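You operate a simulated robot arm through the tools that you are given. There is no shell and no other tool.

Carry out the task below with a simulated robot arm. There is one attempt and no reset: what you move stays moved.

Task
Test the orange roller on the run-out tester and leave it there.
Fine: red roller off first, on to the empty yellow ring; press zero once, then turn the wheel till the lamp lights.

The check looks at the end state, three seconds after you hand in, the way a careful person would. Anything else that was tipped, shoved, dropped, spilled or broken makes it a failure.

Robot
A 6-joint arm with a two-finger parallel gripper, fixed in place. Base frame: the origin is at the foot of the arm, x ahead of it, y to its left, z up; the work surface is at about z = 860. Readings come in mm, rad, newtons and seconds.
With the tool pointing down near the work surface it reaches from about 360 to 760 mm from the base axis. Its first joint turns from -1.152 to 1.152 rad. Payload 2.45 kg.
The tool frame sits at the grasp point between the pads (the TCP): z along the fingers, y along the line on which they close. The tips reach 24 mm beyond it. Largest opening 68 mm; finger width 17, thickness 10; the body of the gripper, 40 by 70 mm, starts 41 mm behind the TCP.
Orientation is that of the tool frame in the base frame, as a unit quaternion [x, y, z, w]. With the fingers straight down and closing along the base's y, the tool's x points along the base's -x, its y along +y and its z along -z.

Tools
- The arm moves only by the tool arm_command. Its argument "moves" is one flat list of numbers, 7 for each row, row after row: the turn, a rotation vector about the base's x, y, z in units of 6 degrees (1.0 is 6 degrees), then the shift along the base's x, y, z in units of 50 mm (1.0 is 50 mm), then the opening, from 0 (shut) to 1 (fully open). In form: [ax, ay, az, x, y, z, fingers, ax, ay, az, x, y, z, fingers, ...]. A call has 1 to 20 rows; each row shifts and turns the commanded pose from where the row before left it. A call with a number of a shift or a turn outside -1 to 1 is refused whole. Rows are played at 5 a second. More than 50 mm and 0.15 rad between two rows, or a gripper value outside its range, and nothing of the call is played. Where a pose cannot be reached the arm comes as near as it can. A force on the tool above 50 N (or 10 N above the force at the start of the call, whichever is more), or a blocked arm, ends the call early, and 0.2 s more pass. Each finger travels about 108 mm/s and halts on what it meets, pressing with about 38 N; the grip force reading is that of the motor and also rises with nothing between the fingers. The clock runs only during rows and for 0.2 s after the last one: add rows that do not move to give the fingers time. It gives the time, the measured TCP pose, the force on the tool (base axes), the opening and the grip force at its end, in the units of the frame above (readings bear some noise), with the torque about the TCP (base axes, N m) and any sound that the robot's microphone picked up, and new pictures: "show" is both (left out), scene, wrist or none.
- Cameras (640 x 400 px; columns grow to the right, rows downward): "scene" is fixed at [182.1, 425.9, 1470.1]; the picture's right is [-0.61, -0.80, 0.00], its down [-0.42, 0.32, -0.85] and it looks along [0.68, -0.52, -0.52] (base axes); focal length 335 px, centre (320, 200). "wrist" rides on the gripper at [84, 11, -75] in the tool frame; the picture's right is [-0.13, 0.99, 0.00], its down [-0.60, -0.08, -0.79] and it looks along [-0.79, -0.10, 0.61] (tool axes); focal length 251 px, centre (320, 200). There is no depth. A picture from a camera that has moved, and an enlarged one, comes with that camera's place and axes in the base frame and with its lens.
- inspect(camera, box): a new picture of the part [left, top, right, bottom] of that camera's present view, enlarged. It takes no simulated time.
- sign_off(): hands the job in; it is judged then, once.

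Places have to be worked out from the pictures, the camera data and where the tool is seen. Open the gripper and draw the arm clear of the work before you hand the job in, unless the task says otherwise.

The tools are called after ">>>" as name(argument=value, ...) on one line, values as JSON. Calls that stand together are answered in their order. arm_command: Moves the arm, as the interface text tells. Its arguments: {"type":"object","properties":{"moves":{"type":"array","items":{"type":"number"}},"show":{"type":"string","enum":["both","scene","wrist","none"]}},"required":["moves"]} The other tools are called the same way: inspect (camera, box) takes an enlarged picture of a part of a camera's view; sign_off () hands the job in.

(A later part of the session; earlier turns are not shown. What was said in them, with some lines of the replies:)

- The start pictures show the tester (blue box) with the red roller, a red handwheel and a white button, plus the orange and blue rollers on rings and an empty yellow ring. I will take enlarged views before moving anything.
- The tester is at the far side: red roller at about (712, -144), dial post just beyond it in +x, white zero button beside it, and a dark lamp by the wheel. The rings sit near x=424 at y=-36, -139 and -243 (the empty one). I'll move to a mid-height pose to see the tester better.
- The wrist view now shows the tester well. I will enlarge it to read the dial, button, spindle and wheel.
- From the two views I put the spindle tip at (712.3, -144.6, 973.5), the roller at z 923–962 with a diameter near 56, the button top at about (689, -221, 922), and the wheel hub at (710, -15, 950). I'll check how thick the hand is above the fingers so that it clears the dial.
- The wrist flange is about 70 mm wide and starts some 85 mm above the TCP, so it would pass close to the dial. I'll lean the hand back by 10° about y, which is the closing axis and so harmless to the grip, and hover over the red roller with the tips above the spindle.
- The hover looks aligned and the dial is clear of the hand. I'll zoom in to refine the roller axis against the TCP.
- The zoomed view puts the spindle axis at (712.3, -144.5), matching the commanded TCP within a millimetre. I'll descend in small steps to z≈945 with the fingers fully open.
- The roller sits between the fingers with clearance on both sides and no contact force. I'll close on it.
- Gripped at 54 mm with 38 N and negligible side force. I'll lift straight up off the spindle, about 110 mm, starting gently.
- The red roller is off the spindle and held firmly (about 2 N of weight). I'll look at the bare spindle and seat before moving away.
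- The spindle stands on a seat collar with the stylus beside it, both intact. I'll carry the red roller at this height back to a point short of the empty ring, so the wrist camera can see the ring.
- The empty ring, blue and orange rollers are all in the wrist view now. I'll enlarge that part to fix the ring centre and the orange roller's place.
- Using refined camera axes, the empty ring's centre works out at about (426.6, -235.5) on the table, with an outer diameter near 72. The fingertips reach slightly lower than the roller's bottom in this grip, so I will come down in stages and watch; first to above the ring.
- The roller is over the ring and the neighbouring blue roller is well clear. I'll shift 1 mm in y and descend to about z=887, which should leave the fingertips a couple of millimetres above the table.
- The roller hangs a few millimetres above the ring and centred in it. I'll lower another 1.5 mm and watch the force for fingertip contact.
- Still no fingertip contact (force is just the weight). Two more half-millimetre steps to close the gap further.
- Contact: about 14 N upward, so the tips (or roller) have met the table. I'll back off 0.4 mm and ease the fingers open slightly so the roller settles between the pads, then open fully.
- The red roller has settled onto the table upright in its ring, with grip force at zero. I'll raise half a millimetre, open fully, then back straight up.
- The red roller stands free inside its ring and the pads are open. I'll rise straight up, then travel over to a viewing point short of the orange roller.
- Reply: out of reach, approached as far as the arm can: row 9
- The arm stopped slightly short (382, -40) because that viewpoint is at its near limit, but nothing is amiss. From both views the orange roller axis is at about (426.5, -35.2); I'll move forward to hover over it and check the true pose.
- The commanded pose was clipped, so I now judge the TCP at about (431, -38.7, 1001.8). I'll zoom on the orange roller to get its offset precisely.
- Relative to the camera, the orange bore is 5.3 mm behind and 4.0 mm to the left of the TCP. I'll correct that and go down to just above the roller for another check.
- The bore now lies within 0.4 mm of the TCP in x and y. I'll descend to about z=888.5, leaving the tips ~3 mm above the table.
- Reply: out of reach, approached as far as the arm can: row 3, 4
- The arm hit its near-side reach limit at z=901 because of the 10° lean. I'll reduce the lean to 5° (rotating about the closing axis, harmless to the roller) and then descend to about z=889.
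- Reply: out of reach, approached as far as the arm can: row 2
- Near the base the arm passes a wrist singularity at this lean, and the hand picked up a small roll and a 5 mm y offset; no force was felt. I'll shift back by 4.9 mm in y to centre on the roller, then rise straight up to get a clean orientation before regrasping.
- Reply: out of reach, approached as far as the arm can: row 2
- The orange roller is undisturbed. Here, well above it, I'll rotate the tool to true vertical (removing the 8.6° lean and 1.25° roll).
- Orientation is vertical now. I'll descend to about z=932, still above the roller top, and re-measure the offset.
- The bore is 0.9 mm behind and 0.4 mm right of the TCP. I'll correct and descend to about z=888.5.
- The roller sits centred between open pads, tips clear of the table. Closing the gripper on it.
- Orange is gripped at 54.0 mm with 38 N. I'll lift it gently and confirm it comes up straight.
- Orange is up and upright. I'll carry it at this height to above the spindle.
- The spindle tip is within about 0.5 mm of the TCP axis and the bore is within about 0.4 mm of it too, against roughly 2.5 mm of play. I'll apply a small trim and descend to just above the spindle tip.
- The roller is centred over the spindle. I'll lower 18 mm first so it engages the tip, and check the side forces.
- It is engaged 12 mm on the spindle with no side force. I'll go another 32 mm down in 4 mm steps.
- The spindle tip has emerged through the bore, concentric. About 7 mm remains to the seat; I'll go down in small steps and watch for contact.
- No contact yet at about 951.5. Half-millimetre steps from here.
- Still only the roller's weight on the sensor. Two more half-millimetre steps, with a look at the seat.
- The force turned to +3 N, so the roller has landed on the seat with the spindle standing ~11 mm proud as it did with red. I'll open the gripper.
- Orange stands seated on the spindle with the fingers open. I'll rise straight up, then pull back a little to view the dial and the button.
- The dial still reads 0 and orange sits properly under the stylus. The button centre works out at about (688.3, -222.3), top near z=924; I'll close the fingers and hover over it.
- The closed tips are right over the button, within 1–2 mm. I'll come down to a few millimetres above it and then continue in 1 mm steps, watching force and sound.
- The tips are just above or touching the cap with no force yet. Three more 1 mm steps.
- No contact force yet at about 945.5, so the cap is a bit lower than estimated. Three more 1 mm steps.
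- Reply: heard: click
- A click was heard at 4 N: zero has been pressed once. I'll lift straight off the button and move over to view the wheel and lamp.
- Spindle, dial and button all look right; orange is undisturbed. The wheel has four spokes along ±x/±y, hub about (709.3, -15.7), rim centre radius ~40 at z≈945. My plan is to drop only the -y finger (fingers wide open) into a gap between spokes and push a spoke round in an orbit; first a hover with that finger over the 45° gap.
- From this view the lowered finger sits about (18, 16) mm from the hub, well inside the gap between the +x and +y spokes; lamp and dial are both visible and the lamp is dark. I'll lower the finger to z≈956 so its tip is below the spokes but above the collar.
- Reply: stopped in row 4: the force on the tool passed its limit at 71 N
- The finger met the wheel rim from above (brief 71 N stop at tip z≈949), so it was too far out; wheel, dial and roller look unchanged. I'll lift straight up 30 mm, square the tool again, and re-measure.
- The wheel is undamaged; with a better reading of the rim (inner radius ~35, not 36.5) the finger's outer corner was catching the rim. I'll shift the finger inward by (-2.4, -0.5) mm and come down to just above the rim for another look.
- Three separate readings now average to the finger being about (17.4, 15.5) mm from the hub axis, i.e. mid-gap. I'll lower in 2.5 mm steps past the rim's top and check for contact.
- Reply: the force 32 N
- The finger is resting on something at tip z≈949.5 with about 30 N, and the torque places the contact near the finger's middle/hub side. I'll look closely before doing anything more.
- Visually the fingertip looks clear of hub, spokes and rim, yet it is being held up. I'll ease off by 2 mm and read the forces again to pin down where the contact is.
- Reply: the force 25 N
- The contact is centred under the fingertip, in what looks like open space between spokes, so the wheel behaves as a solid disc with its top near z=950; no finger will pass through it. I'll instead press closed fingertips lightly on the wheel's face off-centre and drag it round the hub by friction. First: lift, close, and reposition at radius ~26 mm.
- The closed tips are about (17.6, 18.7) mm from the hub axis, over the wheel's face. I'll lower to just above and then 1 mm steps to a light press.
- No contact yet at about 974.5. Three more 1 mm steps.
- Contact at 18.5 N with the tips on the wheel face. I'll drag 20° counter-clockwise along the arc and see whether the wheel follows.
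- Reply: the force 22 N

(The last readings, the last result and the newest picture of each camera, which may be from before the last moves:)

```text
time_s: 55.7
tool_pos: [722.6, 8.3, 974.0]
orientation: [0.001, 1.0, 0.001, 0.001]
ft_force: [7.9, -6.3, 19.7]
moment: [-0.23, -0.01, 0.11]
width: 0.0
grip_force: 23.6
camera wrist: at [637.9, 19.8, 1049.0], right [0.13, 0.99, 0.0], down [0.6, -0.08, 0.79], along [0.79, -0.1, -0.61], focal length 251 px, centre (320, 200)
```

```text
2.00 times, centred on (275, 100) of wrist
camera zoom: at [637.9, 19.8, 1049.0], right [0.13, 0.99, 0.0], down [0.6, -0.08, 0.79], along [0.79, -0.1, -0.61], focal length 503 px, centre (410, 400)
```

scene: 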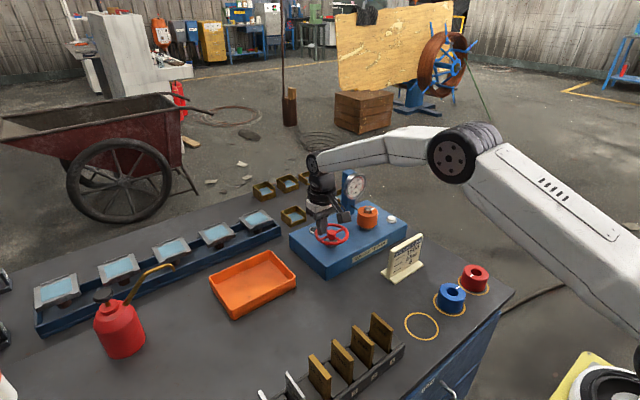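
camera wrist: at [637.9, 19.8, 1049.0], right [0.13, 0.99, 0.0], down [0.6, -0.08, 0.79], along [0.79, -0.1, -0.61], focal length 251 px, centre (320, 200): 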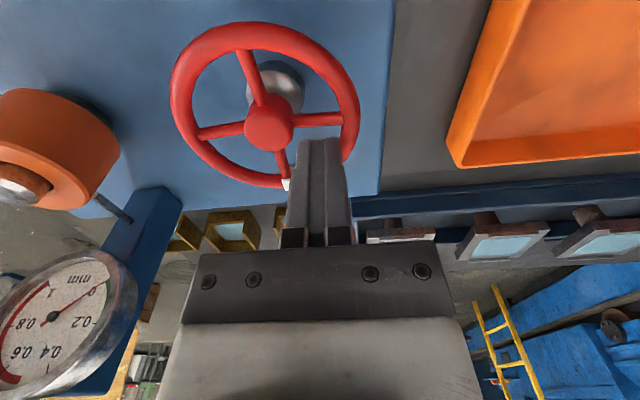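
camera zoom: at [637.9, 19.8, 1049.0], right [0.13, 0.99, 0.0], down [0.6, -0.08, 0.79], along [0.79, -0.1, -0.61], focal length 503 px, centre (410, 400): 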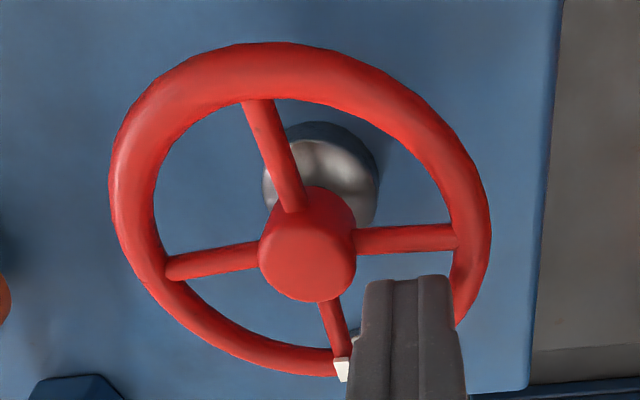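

The fingertip slipped (friction ratio ~0.5, about 0.26 N·m on the wheel) and the wheel stayed put, so it needs more torque. I'll lift 6 mm, move out to the rim at radius ~37 mm and press there for more leverage.

>>> arm_command(moves=[0, 0, 0, 0, 0, 0.16, 0, 0, 0, 0, 0.25, -0.11, 0, 0, 0, 0, 0, 0.242, -0.108, 0, 0, 0, 0, 0, 0, 0, -0.08, 0, 0, 0, 0, 0, 0, 0, 0], show="wrist")

>>> inspect(camera="scene", box=[300, 190, 370, 250])

>>> inspect(camera="wrist", box=[150, 0, 400, 200])

```text
time_s: 56.9
tool_pos: [744.5, -2.5, 975.3]
orientation: [-0.001, 1.0, 0.001, -0.001]
ft_force: [0.3, 0.9, -0.1]
moment: [0.0, 0.02, 0.0]
width: 0.0
grip_force: 23.5
camera wrist: at [661.9, 9.0, 1051.0], right [0.13, 0.99, 0.0], down [0.61, -0.08, 0.79], along [0.78, -0.1, -0.61], focal length 251 px, centre (320, 200)
```

wrist: 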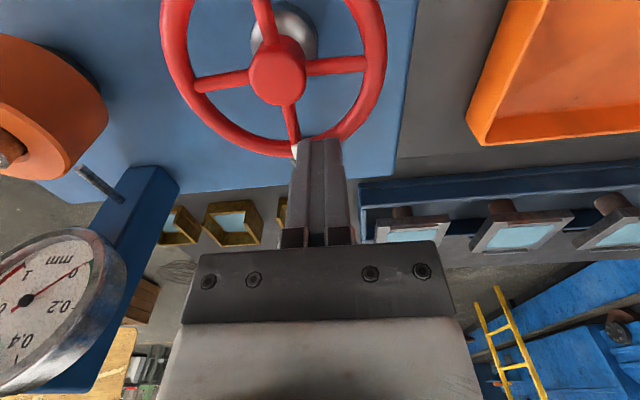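

```text
6.67 times, centred on (335, 220) of scene
camera zoom: at [182.1, 425.9, 1470.1], right [-0.61, -0.8, 0.0], down [-0.42, 0.32, -0.85], along [0.68, -0.52, -0.52], focal length 2230 px, centre (220, 67)
```

zoom: 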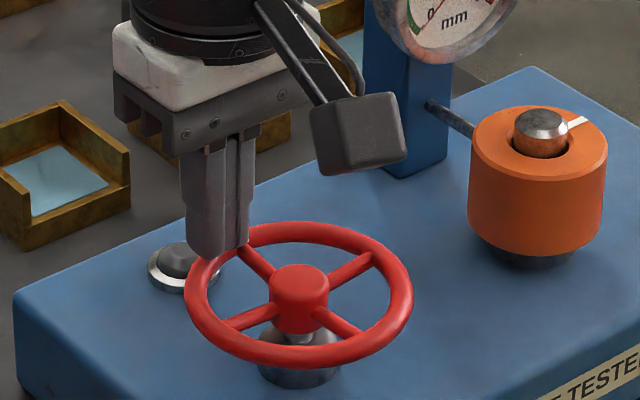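

```text
2.00 times, centred on (275, 100) of wrist
camera zoom: at [661.9, 9.0, 1051.0], right [0.13, 0.99, 0.0], down [0.61, -0.08, 0.79], along [0.78, -0.1, -0.61], focal length 503 px, centre (410, 400)
```

zoom: 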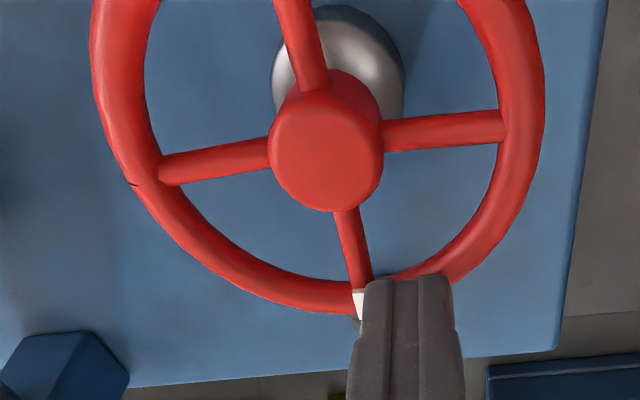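

The tips now hover over the rim just beside the white mark. I'll lower in 1 mm steps to find the rim top.

>>> arm_command(moves=[0, 0, 0, 0, 0, -0.02, 0, 0, 0, 0, 0, 0, -0.02, 0, 0, 0, 0, 0, 0, -0.02, 0, 0, 0, 0, 0, 0, 0, 0], show="none")

```text
time_s: 57.9
tool_pos: [744.6, -1.5, 973.9]
orientation: [0.0, 1.0, 0.001, -0.001]
ft_force: [-2.9, -2.4, 7.8]
moment: [-0.04, -0.01, -0.06]
width: 0.0
grip_force: 23.3
```

The rim top is at the same height (tip ≈949.8), confirming a flat solid face. I'll press a bit harder and drag clockwise, toward the white mark, watching whether the wheel turns.

>>> arm_command(moves=[0, 0, 0, 0, 0, -0.03, 0, 0, 0, 0, 0.018, -0.062, 0, 0, 0, 0, 0, 0.014, -0.064, 0, 0, 0, 0, 0, 0.008, -0.064, 0, 0, 0, 0, 0, 0.004, -0.064, 0, 0, 0, 0, 0, 0, 0, 0, 0], show="wrist")

>>> inspect(camera="scene", box=[300, 180, 400, 260])

>>> inspect(camera="wrist", box=[150, 0, 400, 200])

```text
time_s: 59.3
tool_pos: [747.1, -14.9, 973.6]
orientation: [0.0, 1.0, 0.001, 0.001]
ft_force: [-10.9, 8.3, 26.9]
moment: [0.07, 0.44, -0.27]
width: 0.1
grip_force: 23.9
camera wrist: at [663.7, -3.6, 1049.1], right [0.13, 0.99, 0.0], down [0.6, -0.08, 0.79], along [0.79, -0.1, -0.61], focal length 251 px, centre (320, 200)
```

wrist: 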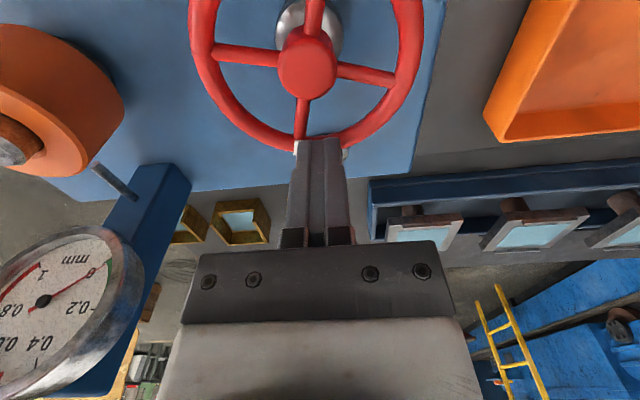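

```text
5.00 times, centred on (350, 220) of scene
camera zoom: at [181.1, 426.1, 1470.2], right [-0.61, -0.8, 0.0], down [-0.42, 0.32, -0.85], along [0.68, -0.52, -0.52], focal length 1673 px, centre (170, 100)
```

zoom: 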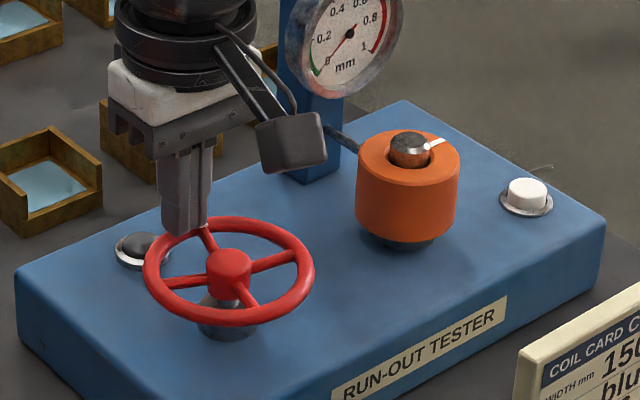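

```text
2.00 times, centred on (275, 100) of wrist
camera zoom: at [663.7, -3.6, 1049.1], right [0.13, 0.99, 0.0], down [0.6, -0.08, 0.79], along [0.79, -0.1, -0.61], focal length 503 px, centre (410, 400)
```

zoom: 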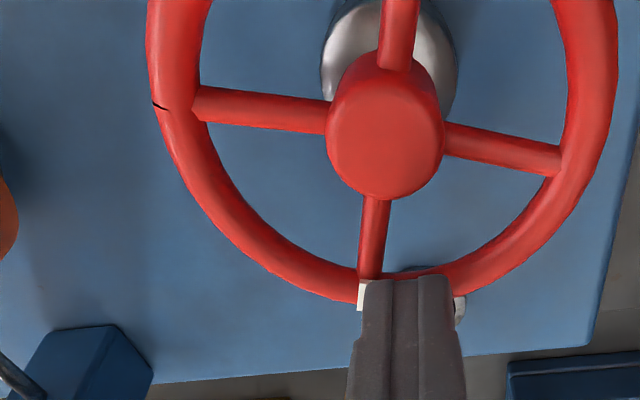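

The wheel turned this time: about 18° clockwise, with the mark travelling along with the fingertip. The lamp is still dark, so I'll continue clockwise another 40° along the arc.

>>> arm_command(moves=[0, 0, 0, -0.003, -0.064, 0, 0, 0, 0, 0, -0.008, -0.064, 0, 0, 0, 0, 0, -0.014, -0.063, 0, 0, 0, 0, 0, -0.019, -0.061, 0, 0, 0, 0, 0, -0.025, -0.06, 0, 0, 0, 0, 0, -0.03, -0.057, 0, 0, 0, 0, 0, -0.035, -0.054, 0, 0, 0, 0, 0, -0.039, -0.051, 0, 0, 0, 0, 0, 0, 0, 0, 0], show="wrist")

>>> inspect(camera="scene", box=[300, 160, 410, 260])

>>> inspect(camera="wrist", box=[200, 0, 450, 200])

```text
time_s: 61.3
tool_pos: [741.0, -39.7, 973.9]
orientation: [0.001, 1.0, 0.0, 0.002]
ft_force: [6.5, 3.4, 20.2]
moment: [0.06, 0.03, -0.25]
width: 0.0
grip_force: 23.4
camera wrist: at [656.2, -28.2, 1048.9], right [0.13, 0.99, 0.0], down [0.6, -0.08, 0.8], along [0.79, -0.1, -0.61], focal length 251 px, centre (320, 200)
```

wrist: 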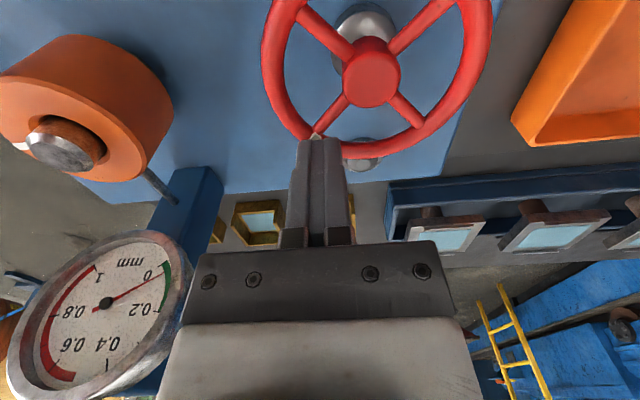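

```text
4.00 times, centred on (355, 210) of scene
camera zoom: at [181.8, 426.0, 1470.1], right [-0.61, -0.8, 0.0], down [-0.42, 0.32, -0.85], along [0.68, -0.52, -0.52], focal length 1338 px, centre (180, 160)
```

zoom: 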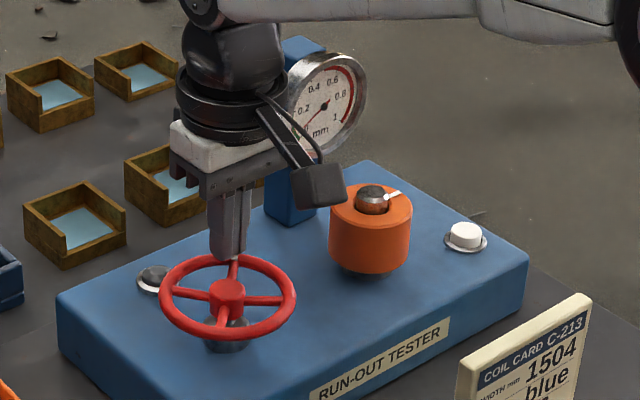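

```text
2.00 times, centred on (325, 100) of wrist
camera zoom: at [656.2, -28.2, 1048.9], right [0.13, 0.99, 0.0], down [0.6, -0.08, 0.8], along [0.79, -0.1, -0.61], focal length 503 px, centre (310, 400)
```

zoom: 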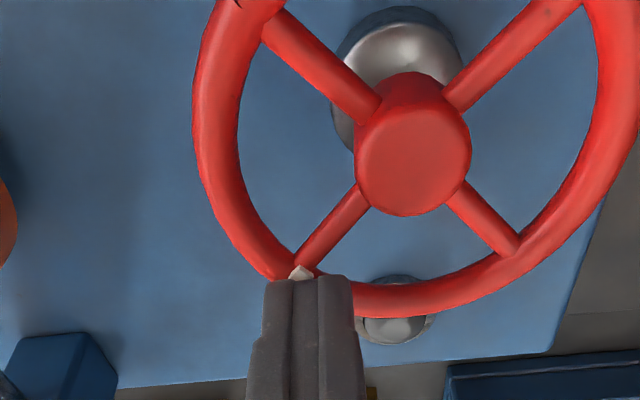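

The wheel keeps following and the dial needle has begun to move off zero; the lamp is still dark. Continuing clockwise from -40° to -90°.

>>> arm_command(moves=[0, 0, 0, -0.044, -0.048, 0, 0, 0, 0, 0, -0.048, -0.044, 0, 0, 0, 0, 0, -0.051, -0.039, 0, 0, 0, 0, 0, -0.054, -0.035, 0, 0, 0, 0, 0, -0.057, -0.03, 0, 0, 0, 0, 0, -0.06, -0.025, 0, 0, 0, 0, 0, -0.061, -0.019, 0, 0, 0, 0, 0, -0.063, -0.014, 0, 0, 0, 0, 0, -0.064, -0.008, 0, 0, 0, 0, 0, -0.064, -0.003, 0, 0, 0, 0, 0, 0, 0, 0, 0], show="wrist")

>>> inspect(camera="scene", box=[300, 160, 410, 260])

>>> inspect(camera="wrist", box=[200, 0, 450, 200])

```text
time_s: 63.7
tool_pos: [713.0, -53.0, 973.7]
orientation: [0.001, 1.0, 0.0, 0.002]
ft_force: [7.4, -3.0, 22.7]
moment: [-0.03, 0.02, -0.22]
width: 0.0
grip_force: 23.4
camera wrist: at [628.2, -41.7, 1048.9], right [0.13, 0.99, 0.0], down [0.6, -0.08, 0.8], along [0.79, -0.1, -0.61], focal length 251 px, centre (320, 200)
```

wrist: 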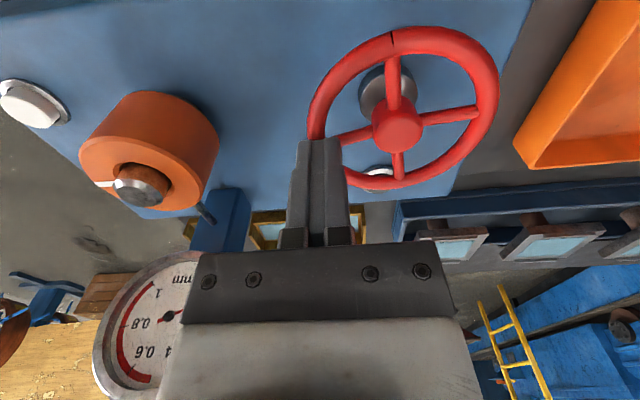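

```text
4.00 times, centred on (355, 210) of scene
camera zoom: at [181.8, 425.9, 1470.2], right [-0.61, -0.8, 0.0], down [-0.42, 0.32, -0.85], along [0.68, -0.52, -0.52], focal length 1338 px, centre (180, 160)
```

zoom: 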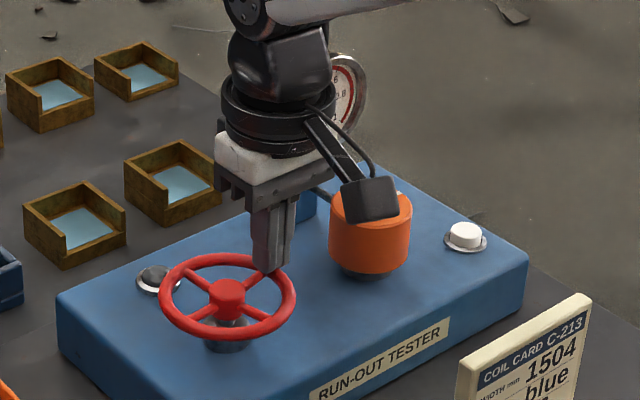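

```text
2.00 times, centred on (325, 100) of wrist
camera zoom: at [628.2, -41.7, 1048.9], right [0.13, 0.99, 0.0], down [0.6, -0.08, 0.8], along [0.79, -0.1, -0.61], focal length 503 px, centre (310, 400)
```

zoom: 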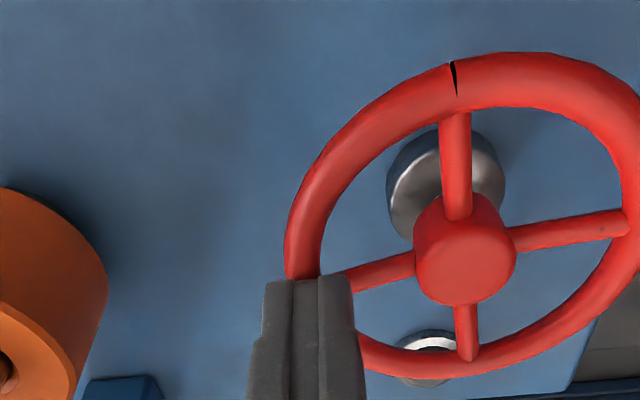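

The wheel has now come round about 90° and still follows the fingertip; the lamp is dark. Continuing clockwise another 45°.

>>> arm_command(moves=[0, 0, 0, -0.064, 0.003, 0, 0, 0, 0, 0, -0.064, 0.008, 0, 0, 0, 0, 0, -0.063, 0.014, 0, 0, 0, 0, 0, -0.061, 0.019, 0, 0, 0, 0, 0, -0.06, 0.025, 0, 0, 0, 0, 0, -0.057, 0.03, 0, 0, 0, 0, 0, -0.054, 0.035, 0, 0, 0, 0, 0, -0.051, 0.039, 0, 0, 0, 0, 0, -0.048, 0.044, 0, 0, 0, 0, 0, 0, 0, 0, 0], show="wrist")

>>> inspect(camera="scene", box=[300, 160, 410, 260])

>>> inspect(camera="wrist", box=[200, 40, 450, 240])

```text
time_s: 65.9
tool_pos: [686.2, -41.8, 973.7]
orientation: [0.0, 1.0, 0.001, 0.002]
ft_force: [4.1, -6.6, 23.7]
moment: [-0.17, 0.09, -0.21]
width: 0.0
grip_force: 23.6
camera wrist: at [602.2, -30.2, 1048.9], right [0.13, 0.99, 0.0], down [0.6, -0.08, 0.79], along [0.79, -0.1, -0.61], focal length 251 px, centre (320, 200)
```

wrist: 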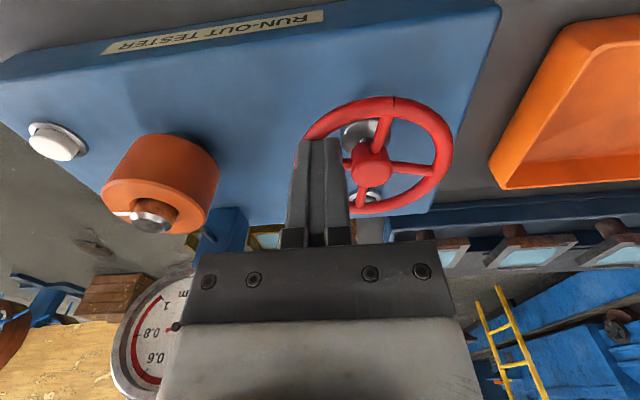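

```text
4.00 times, centred on (355, 210) of scene
camera zoom: at [181.7, 425.8, 1470.2], right [-0.61, -0.8, 0.0], down [-0.42, 0.32, -0.85], along [0.68, -0.52, -0.52], focal length 1338 px, centre (180, 160)
```

zoom: 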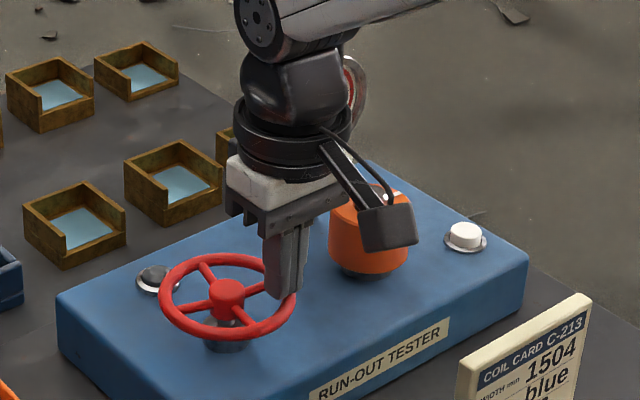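

```text
2.00 times, centred on (325, 140) of wrist
camera zoom: at [602.2, -30.2, 1048.9], right [0.13, 0.99, 0.0], down [0.6, -0.08, 0.79], along [0.79, -0.1, -0.61], focal length 503 px, centre (310, 320)
```

zoom: 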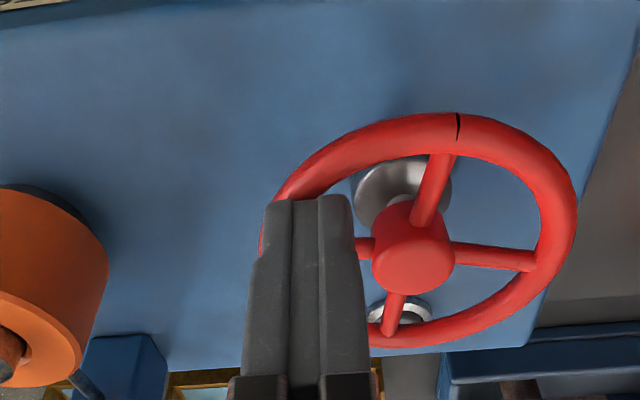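

The wheel lagged a little here (it turned ~20–25° for my 45°), so the tip slipped somewhat. I'll press about 10 N harder and continue clockwise to -180°.

>>> arm_command(moves=[0, 0, 0, 0, 0, -0.024, 0, 0, 0, 0, -0.044, 0.048, 0, 0, 0, 0, 0, -0.039, 0.051, 0, 0, 0, 0, 0, -0.035, 0.054, 0, 0, 0, 0, 0, -0.03, 0.057, 0, 0, 0, 0, 0, -0.025, 0.06, 0, 0, 0, 0, 0, -0.019, 0.061, 0, 0, 0, 0, 0, -0.014, 0.063, 0, 0, 0, 0, 0, -0.008, 0.064, 0, 0, 0, 0, 0, -0.003, 0.064, 0, 0, 0, 0, 0, 0, 0, 0, 0], show="wrist")

>>> inspect(camera="scene", box=[300, 160, 410, 260])

>>> inspect(camera="wrist", box=[200, 40, 450, 240])

```text
time_s: 68.3
tool_pos: [675.0, -16.0, 972.9]
orientation: [0.0, 1.0, 0.001, 0.002]
ft_force: [-5.2, -8.1, 34.2]
moment: [-0.2, 0.43, -0.27]
width: 0.0
grip_force: 23.5
camera wrist: at [590.8, -3.7, 1048.9], right [0.13, 0.99, 0.0], down [0.6, -0.08, 0.8], along [0.79, -0.1, -0.61], focal length 251 px, centre (320, 200)
```

wrist: 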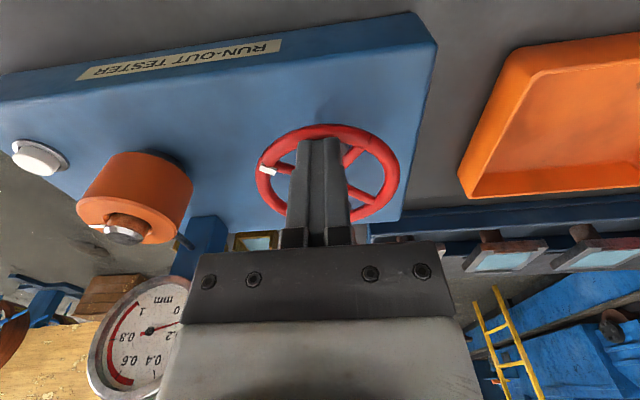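

```text
4.00 times, centred on (355, 210) of scene
camera zoom: at [181.2, 425.7, 1470.3], right [-0.61, -0.8, 0.0], down [-0.42, 0.32, -0.85], along [0.68, -0.52, -0.52], focal length 1338 px, centre (180, 160)
```

zoom: 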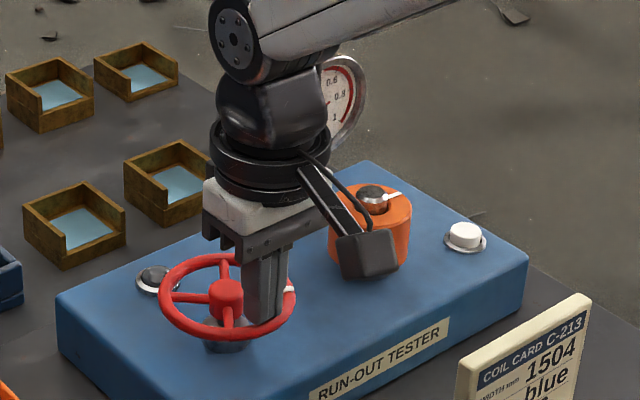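

```text
2.00 times, centred on (325, 140) of wrist
camera zoom: at [590.8, -3.7, 1048.9], right [0.13, 0.99, 0.0], down [0.6, -0.08, 0.8], along [0.79, -0.1, -0.61], focal length 503 px, centre (310, 320)
```

zoom: 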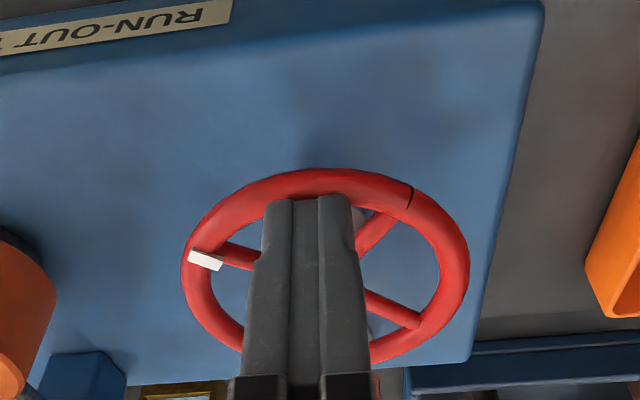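

The white mark now shows at about -110°, so the wheel has turned roughly 110° clockwise; the lamp is dark. Pressing at 34 N, I'll carry on clockwise another 45°.

>>> arm_command(moves=[0, 0, 0, 0.003, 0.064, 0, 0, 0, 0, 0, 0.008, 0.064, 0, 0, 0, 0, 0, 0.014, 0.063, 0, 0, 0, 0, 0, 0.019, 0.061, 0, 0, 0, 0, 0, 0.025, 0.06, 0, 0, 0, 0, 0, 0.03, 0.057, 0, 0, 0, 0, 0, 0.035, 0.054, 0, 0, 0, 0, 0, 0.039, 0.051, 0, 0, 0, 0, 0, 0.044, 0.048, 0, 0, 0, 0, 0, 0, 0, 0, 0], show="wrist")

>>> inspect(camera="scene", box=[300, 160, 410, 260])

>>> inspect(camera="wrist", box=[150, 40, 400, 240])

```text
time_s: 70.5
tool_pos: [684.5, 11.4, 972.7]
orientation: [0.001, 1.0, 0.001, 0.0]
ft_force: [-15.1, 1.0, 38.2]
moment: [-0.02, 0.68, -0.36]
width: 0.0
grip_force: 23.5
camera wrist: at [601.4, 23.1, 1049.0], right [0.13, 0.99, 0.0], down [0.6, -0.08, 0.79], along [0.79, -0.1, -0.61], focal length 251 px, centre (320, 200)
```

wrist: 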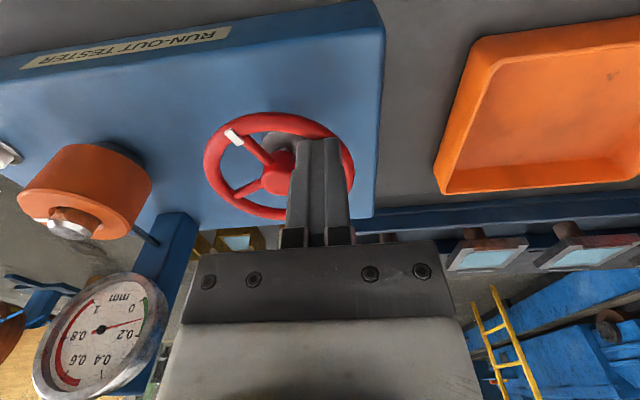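

```text
4.00 times, centred on (355, 210) of scene
camera zoom: at [180.8, 425.9, 1470.3], right [-0.61, -0.8, 0.0], down [-0.42, 0.32, -0.85], along [0.68, -0.52, -0.52], focal length 1338 px, centre (180, 160)
```

zoom: 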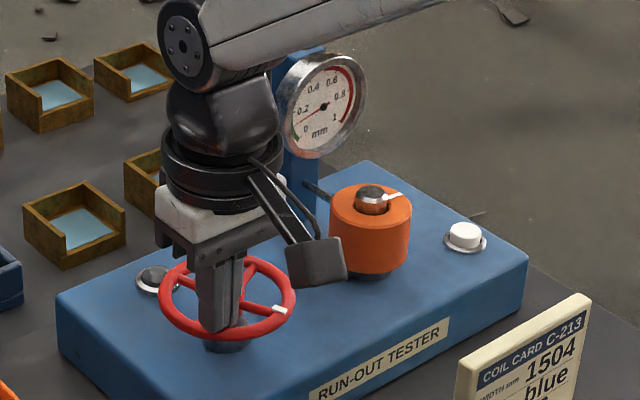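

```text
2.00 times, centred on (275, 140) of wrist
camera zoom: at [601.4, 23.1, 1049.0], right [0.13, 0.99, 0.0], down [0.6, -0.08, 0.79], along [0.79, -0.1, -0.61], focal length 503 px, centre (410, 320)
```

zoom: 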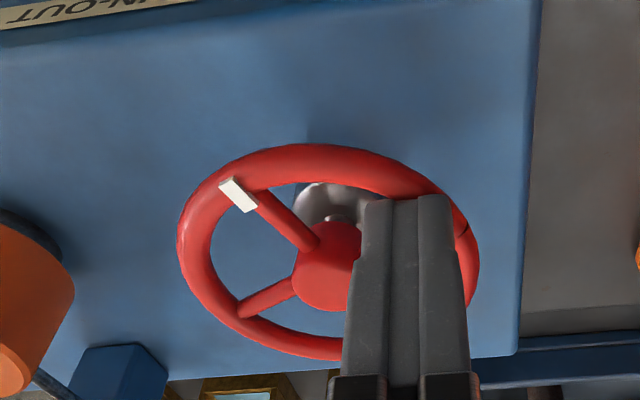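

The wheel followed well (mark now near -150°), the dial reads about 0.15 and the lamp is still dark. Another 45° clockwise.

>>> arm_command(moves=[0, 0, 0, 0.048, 0.044, 0, 0, 0, 0, 0, 0.051, 0.039, 0, 0, 0, 0, 0, 0.054, 0.035, 0, 0, 0, 0, 0, 0.057, 0.03, 0, 0, 0, 0, 0, 0.06, 0.025, 0, 0, 0, 0, 0, 0.061, 0.019, 0, 0, 0, 0, 0, 0.063, 0.014, 0, 0, 0, 0, 0, 0.064, 0.008, 0, 0, 0, 0, 0, 0.064, 0.003, 0, 0, 0, 0, 0, 0, 0, 0, 0], show="wrist")

>>> inspect(camera="scene", box=[300, 160, 410, 260])

>>> inspect(camera="wrist", box=[150, 40, 400, 240])

```text
time_s: 72.7
tool_pos: [711.7, 23.1, 973.5]
orientation: [0.0, 1.0, 0.004, 0.003]
ft_force: [-7.7, 12.2, 33.5]
moment: [0.3, 0.44, -0.29]
width: 0.0
grip_force: 23.5
camera wrist: at [628.2, 33.5, 1048.7], right [0.13, 0.99, 0.0], down [0.6, -0.08, 0.8], along [0.79, -0.1, -0.6], focal length 251 px, centre (320, 200)
```

wrist: 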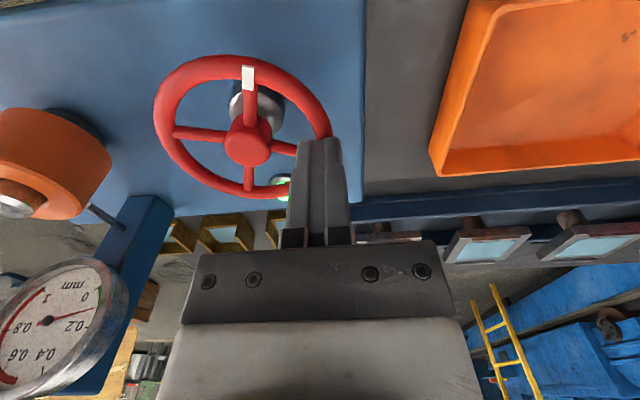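

```text
4.00 times, centred on (355, 210) of scene
camera zoom: at [181.1, 426.3, 1470.1], right [-0.61, -0.8, 0.0], down [-0.42, 0.32, -0.85], along [0.68, -0.52, -0.52], focal length 1338 px, centre (180, 160)
```

zoom: 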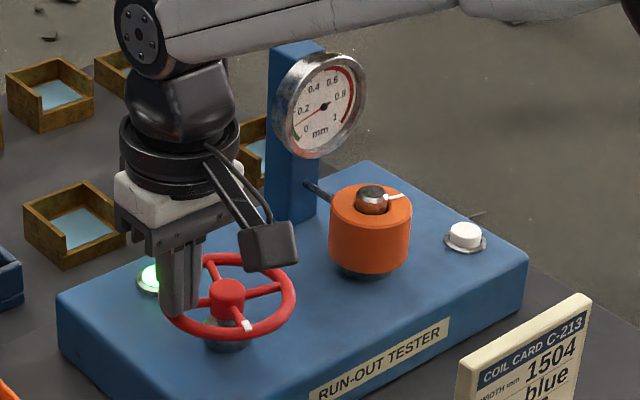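

```text
2.00 times, centred on (275, 140) of wrist
camera zoom: at [628.2, 33.5, 1048.7], right [0.13, 0.99, 0.0], down [0.6, -0.08, 0.8], along [0.79, -0.1, -0.6], focal length 503 px, centre (410, 320)
```

zoom: 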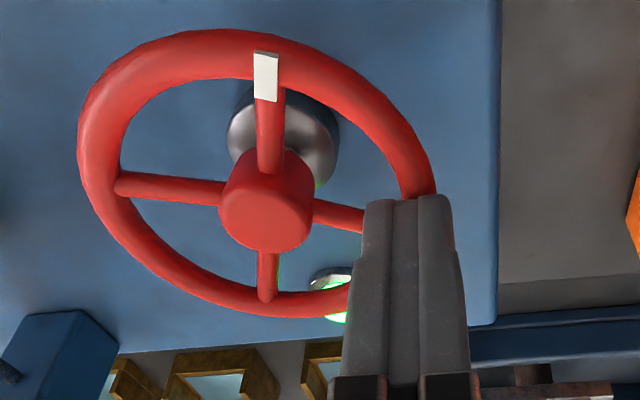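

The lamp has lit green with the wheel turned about 180°. I'll stop turning and lift the fingertips straight up off the wheel.

>>> arm_command(moves=[0, 0, 0, 0, 0, 0.06, 0, 0, 0, 0, 0, 0, 0.2, 0, 0, 0, 0, 0, 0, 0.5, 0, 0, 0, 0, 0, 0, 0.7, 0, 0, 0, 0, 0, 0, 0, 0])

>>> inspect(camera="scene", box=[300, 160, 410, 260])

>>> inspect(camera="wrist", box=[0, 40, 320, 320])

```text
time_s: 73.9
tool_pos: [710.2, 22.2, 1041.6]
orientation: [0.0, 1.0, 0.002, -0.002]
ft_force: [-0.2, -0.4, 0.4]
moment: [0.0, -0.01, -0.02]
width: 0.0
grip_force: 23.3
camera wrist: at [627.1, 33.6, 1117.9], right [0.13, 0.99, 0.0], down [0.61, -0.08, 0.79], along [0.78, -0.1, -0.61], focal length 251 px, centre (320, 200)
```

scene: 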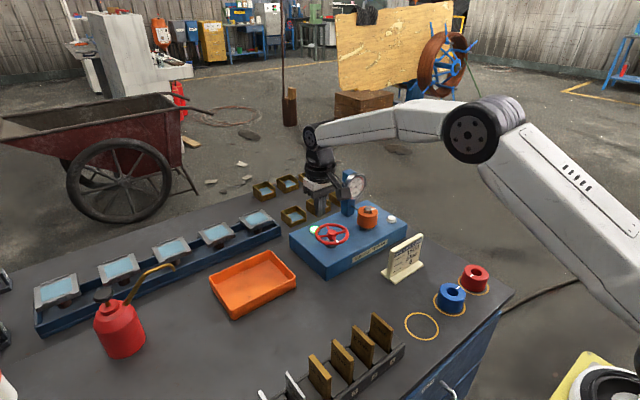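
wrist: 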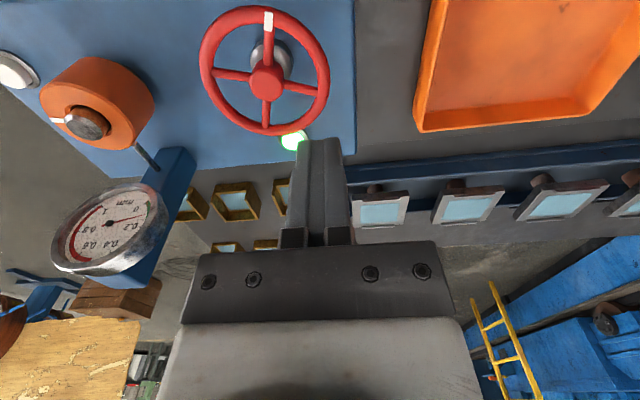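

```text
4.00 times, centred on (355, 210) of scene
camera zoom: at [182.1, 425.9, 1470.1], right [-0.61, -0.8, 0.0], down [-0.42, 0.32, -0.85], along [0.68, -0.52, -0.52], focal length 1338 px, centre (180, 160)
```

zoom: 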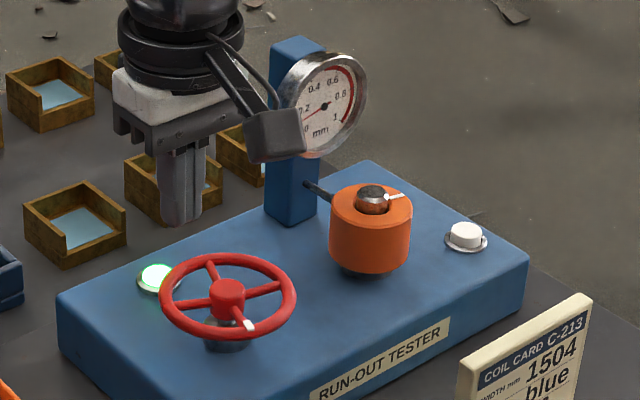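

```text
1.43 times, centred on (160, 180) of wrist
camera zoom: at [627.1, 33.6, 1117.9], right [0.13, 0.99, 0.0], down [0.61, -0.08, 0.79], along [0.78, -0.1, -0.61], focal length 359 px, centre (549, 229)
```

zoom: 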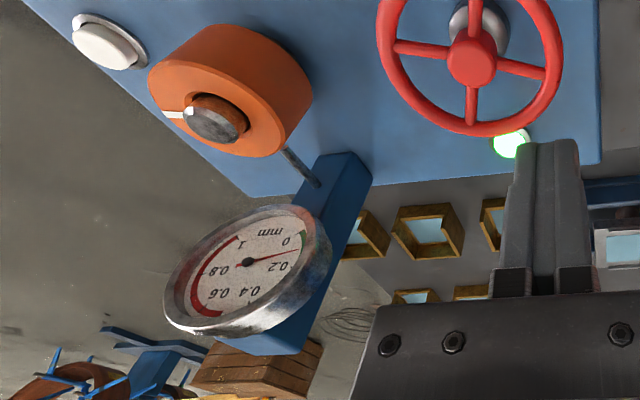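

The lamp stays lit, the dial reads about 0.1, and roller and button are undisturbed. I'll raise and draw the arm back toward its starting area, then open the gripper.

>>> arm_command(moves=[0, 0, 0, -0.2, 0, 0.8, 0, 0, 0, 0, -0.4, -0.1, 0.8, 0, 0, 0, 0, -0.4, -0.1, 0.8, 0, 0, 0, 0, -0.8, -0.4, 0.2, 0.5, 0, 0, 0, -0.8, -0.4, 0.2, 1, 0, 0, 0, -0.8, -0.4, 0.2, 1, 0, 0, 0, -0.8, -0.4, 0.2, 1, 0, 0, 0, 0, 0, 0, 1, 0, 0, 0, 0, 0, 0, 1])

>>> inspect(camera="scene", box=[290, 150, 420, 270])

>>> inspect(camera="scene", box=[390, 240, 520, 350])

```text
time_s: 75.9
tool_pos: [500.9, -68.4, 1202.4]
orientation: [0.0, 1.0, 0.0, -0.002]
ft_force: [1.1, -1.0, -0.3]
moment: [-0.02, 0.02, 0.0]
width: 68.2
grip_force: 0.1
camera wrist: at [418.0, -56.7, 1277.7], right [0.13, 0.99, 0.0], down [0.61, -0.08, 0.79], along [0.78, -0.1, -0.61], focal length 251 px, centre (320, 200)
```

scene: 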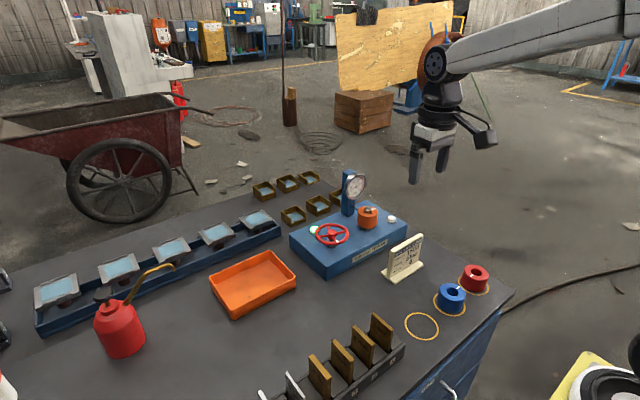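
wrist: 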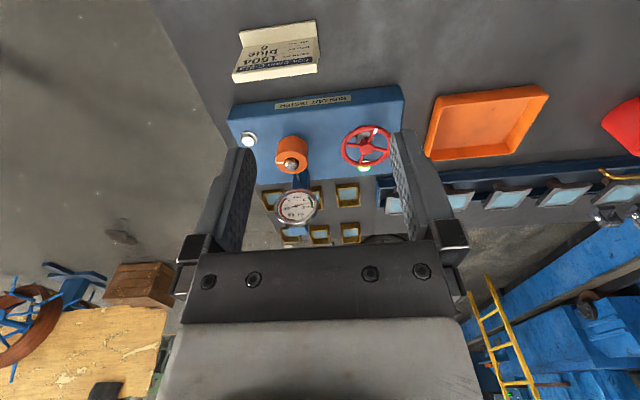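

```text
3.33 times, centred on (355, 210) of scene
camera zoom: at [182.1, 425.9, 1470.1], right [-0.61, -0.8, 0.0], down [-0.42, 0.32, -0.85], along [0.68, -0.52, -0.52], focal length 1115 px, centre (203, 167)
```

zoom: 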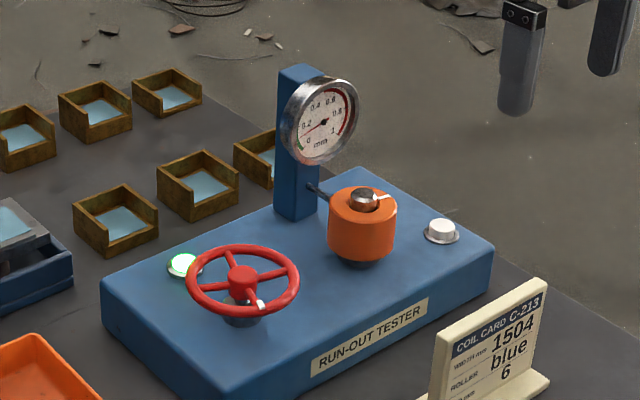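

```text
3.64 times, centred on (455, 295) of scene
camera zoom: at [182.1, 425.9, 1470.1], right [-0.61, -0.8, 0.0], down [-0.42, 0.32, -0.85], along [0.68, -0.52, -0.52], focal length 1216 px, centre (-171, -146)
```

zoom: 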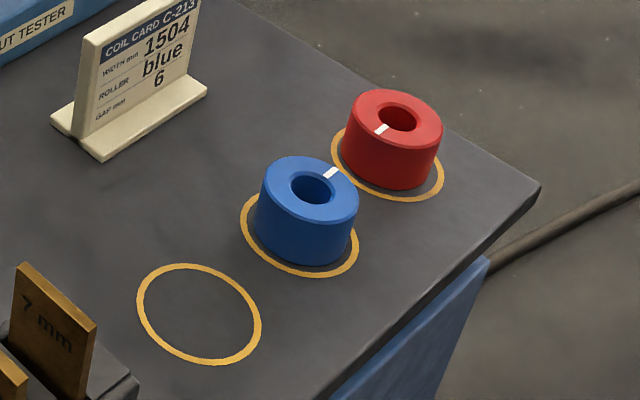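

All is in order: orange seated on the tester, lamp lit green, red upright inside the formerly empty ring, blue and the card untouched, gripper open and the arm clear. I'll hand in the job.

>>> sign_off()

```text
The job is handed in.
```

The orange roller is on the run-out tester. The lamp is lit green and the dial reads about 0.1 mm.

- **Red roller:** I took it off first and set it upright inside the empty yellow ring. My grip was slightly low, so it settled the last 3 mm or so onto the table as the fingers eased open.
- **Orange roller:** It is seated on the spindle.
- **Zero:** I pressed the button once and heard one click.
- **Wheel:** A finger could not get between the spokes, and on the first try the tool pressed down on the wheel with 71 N before stopping. No damage was visible. I then turned the wheel by pressing closed fingertips on its rim and dragging it clockwise. The lamp came on after about half a turn, and I stopped there.

The blue roller and the coil card were not touched. The gripper is open and the arm is drawn clear.
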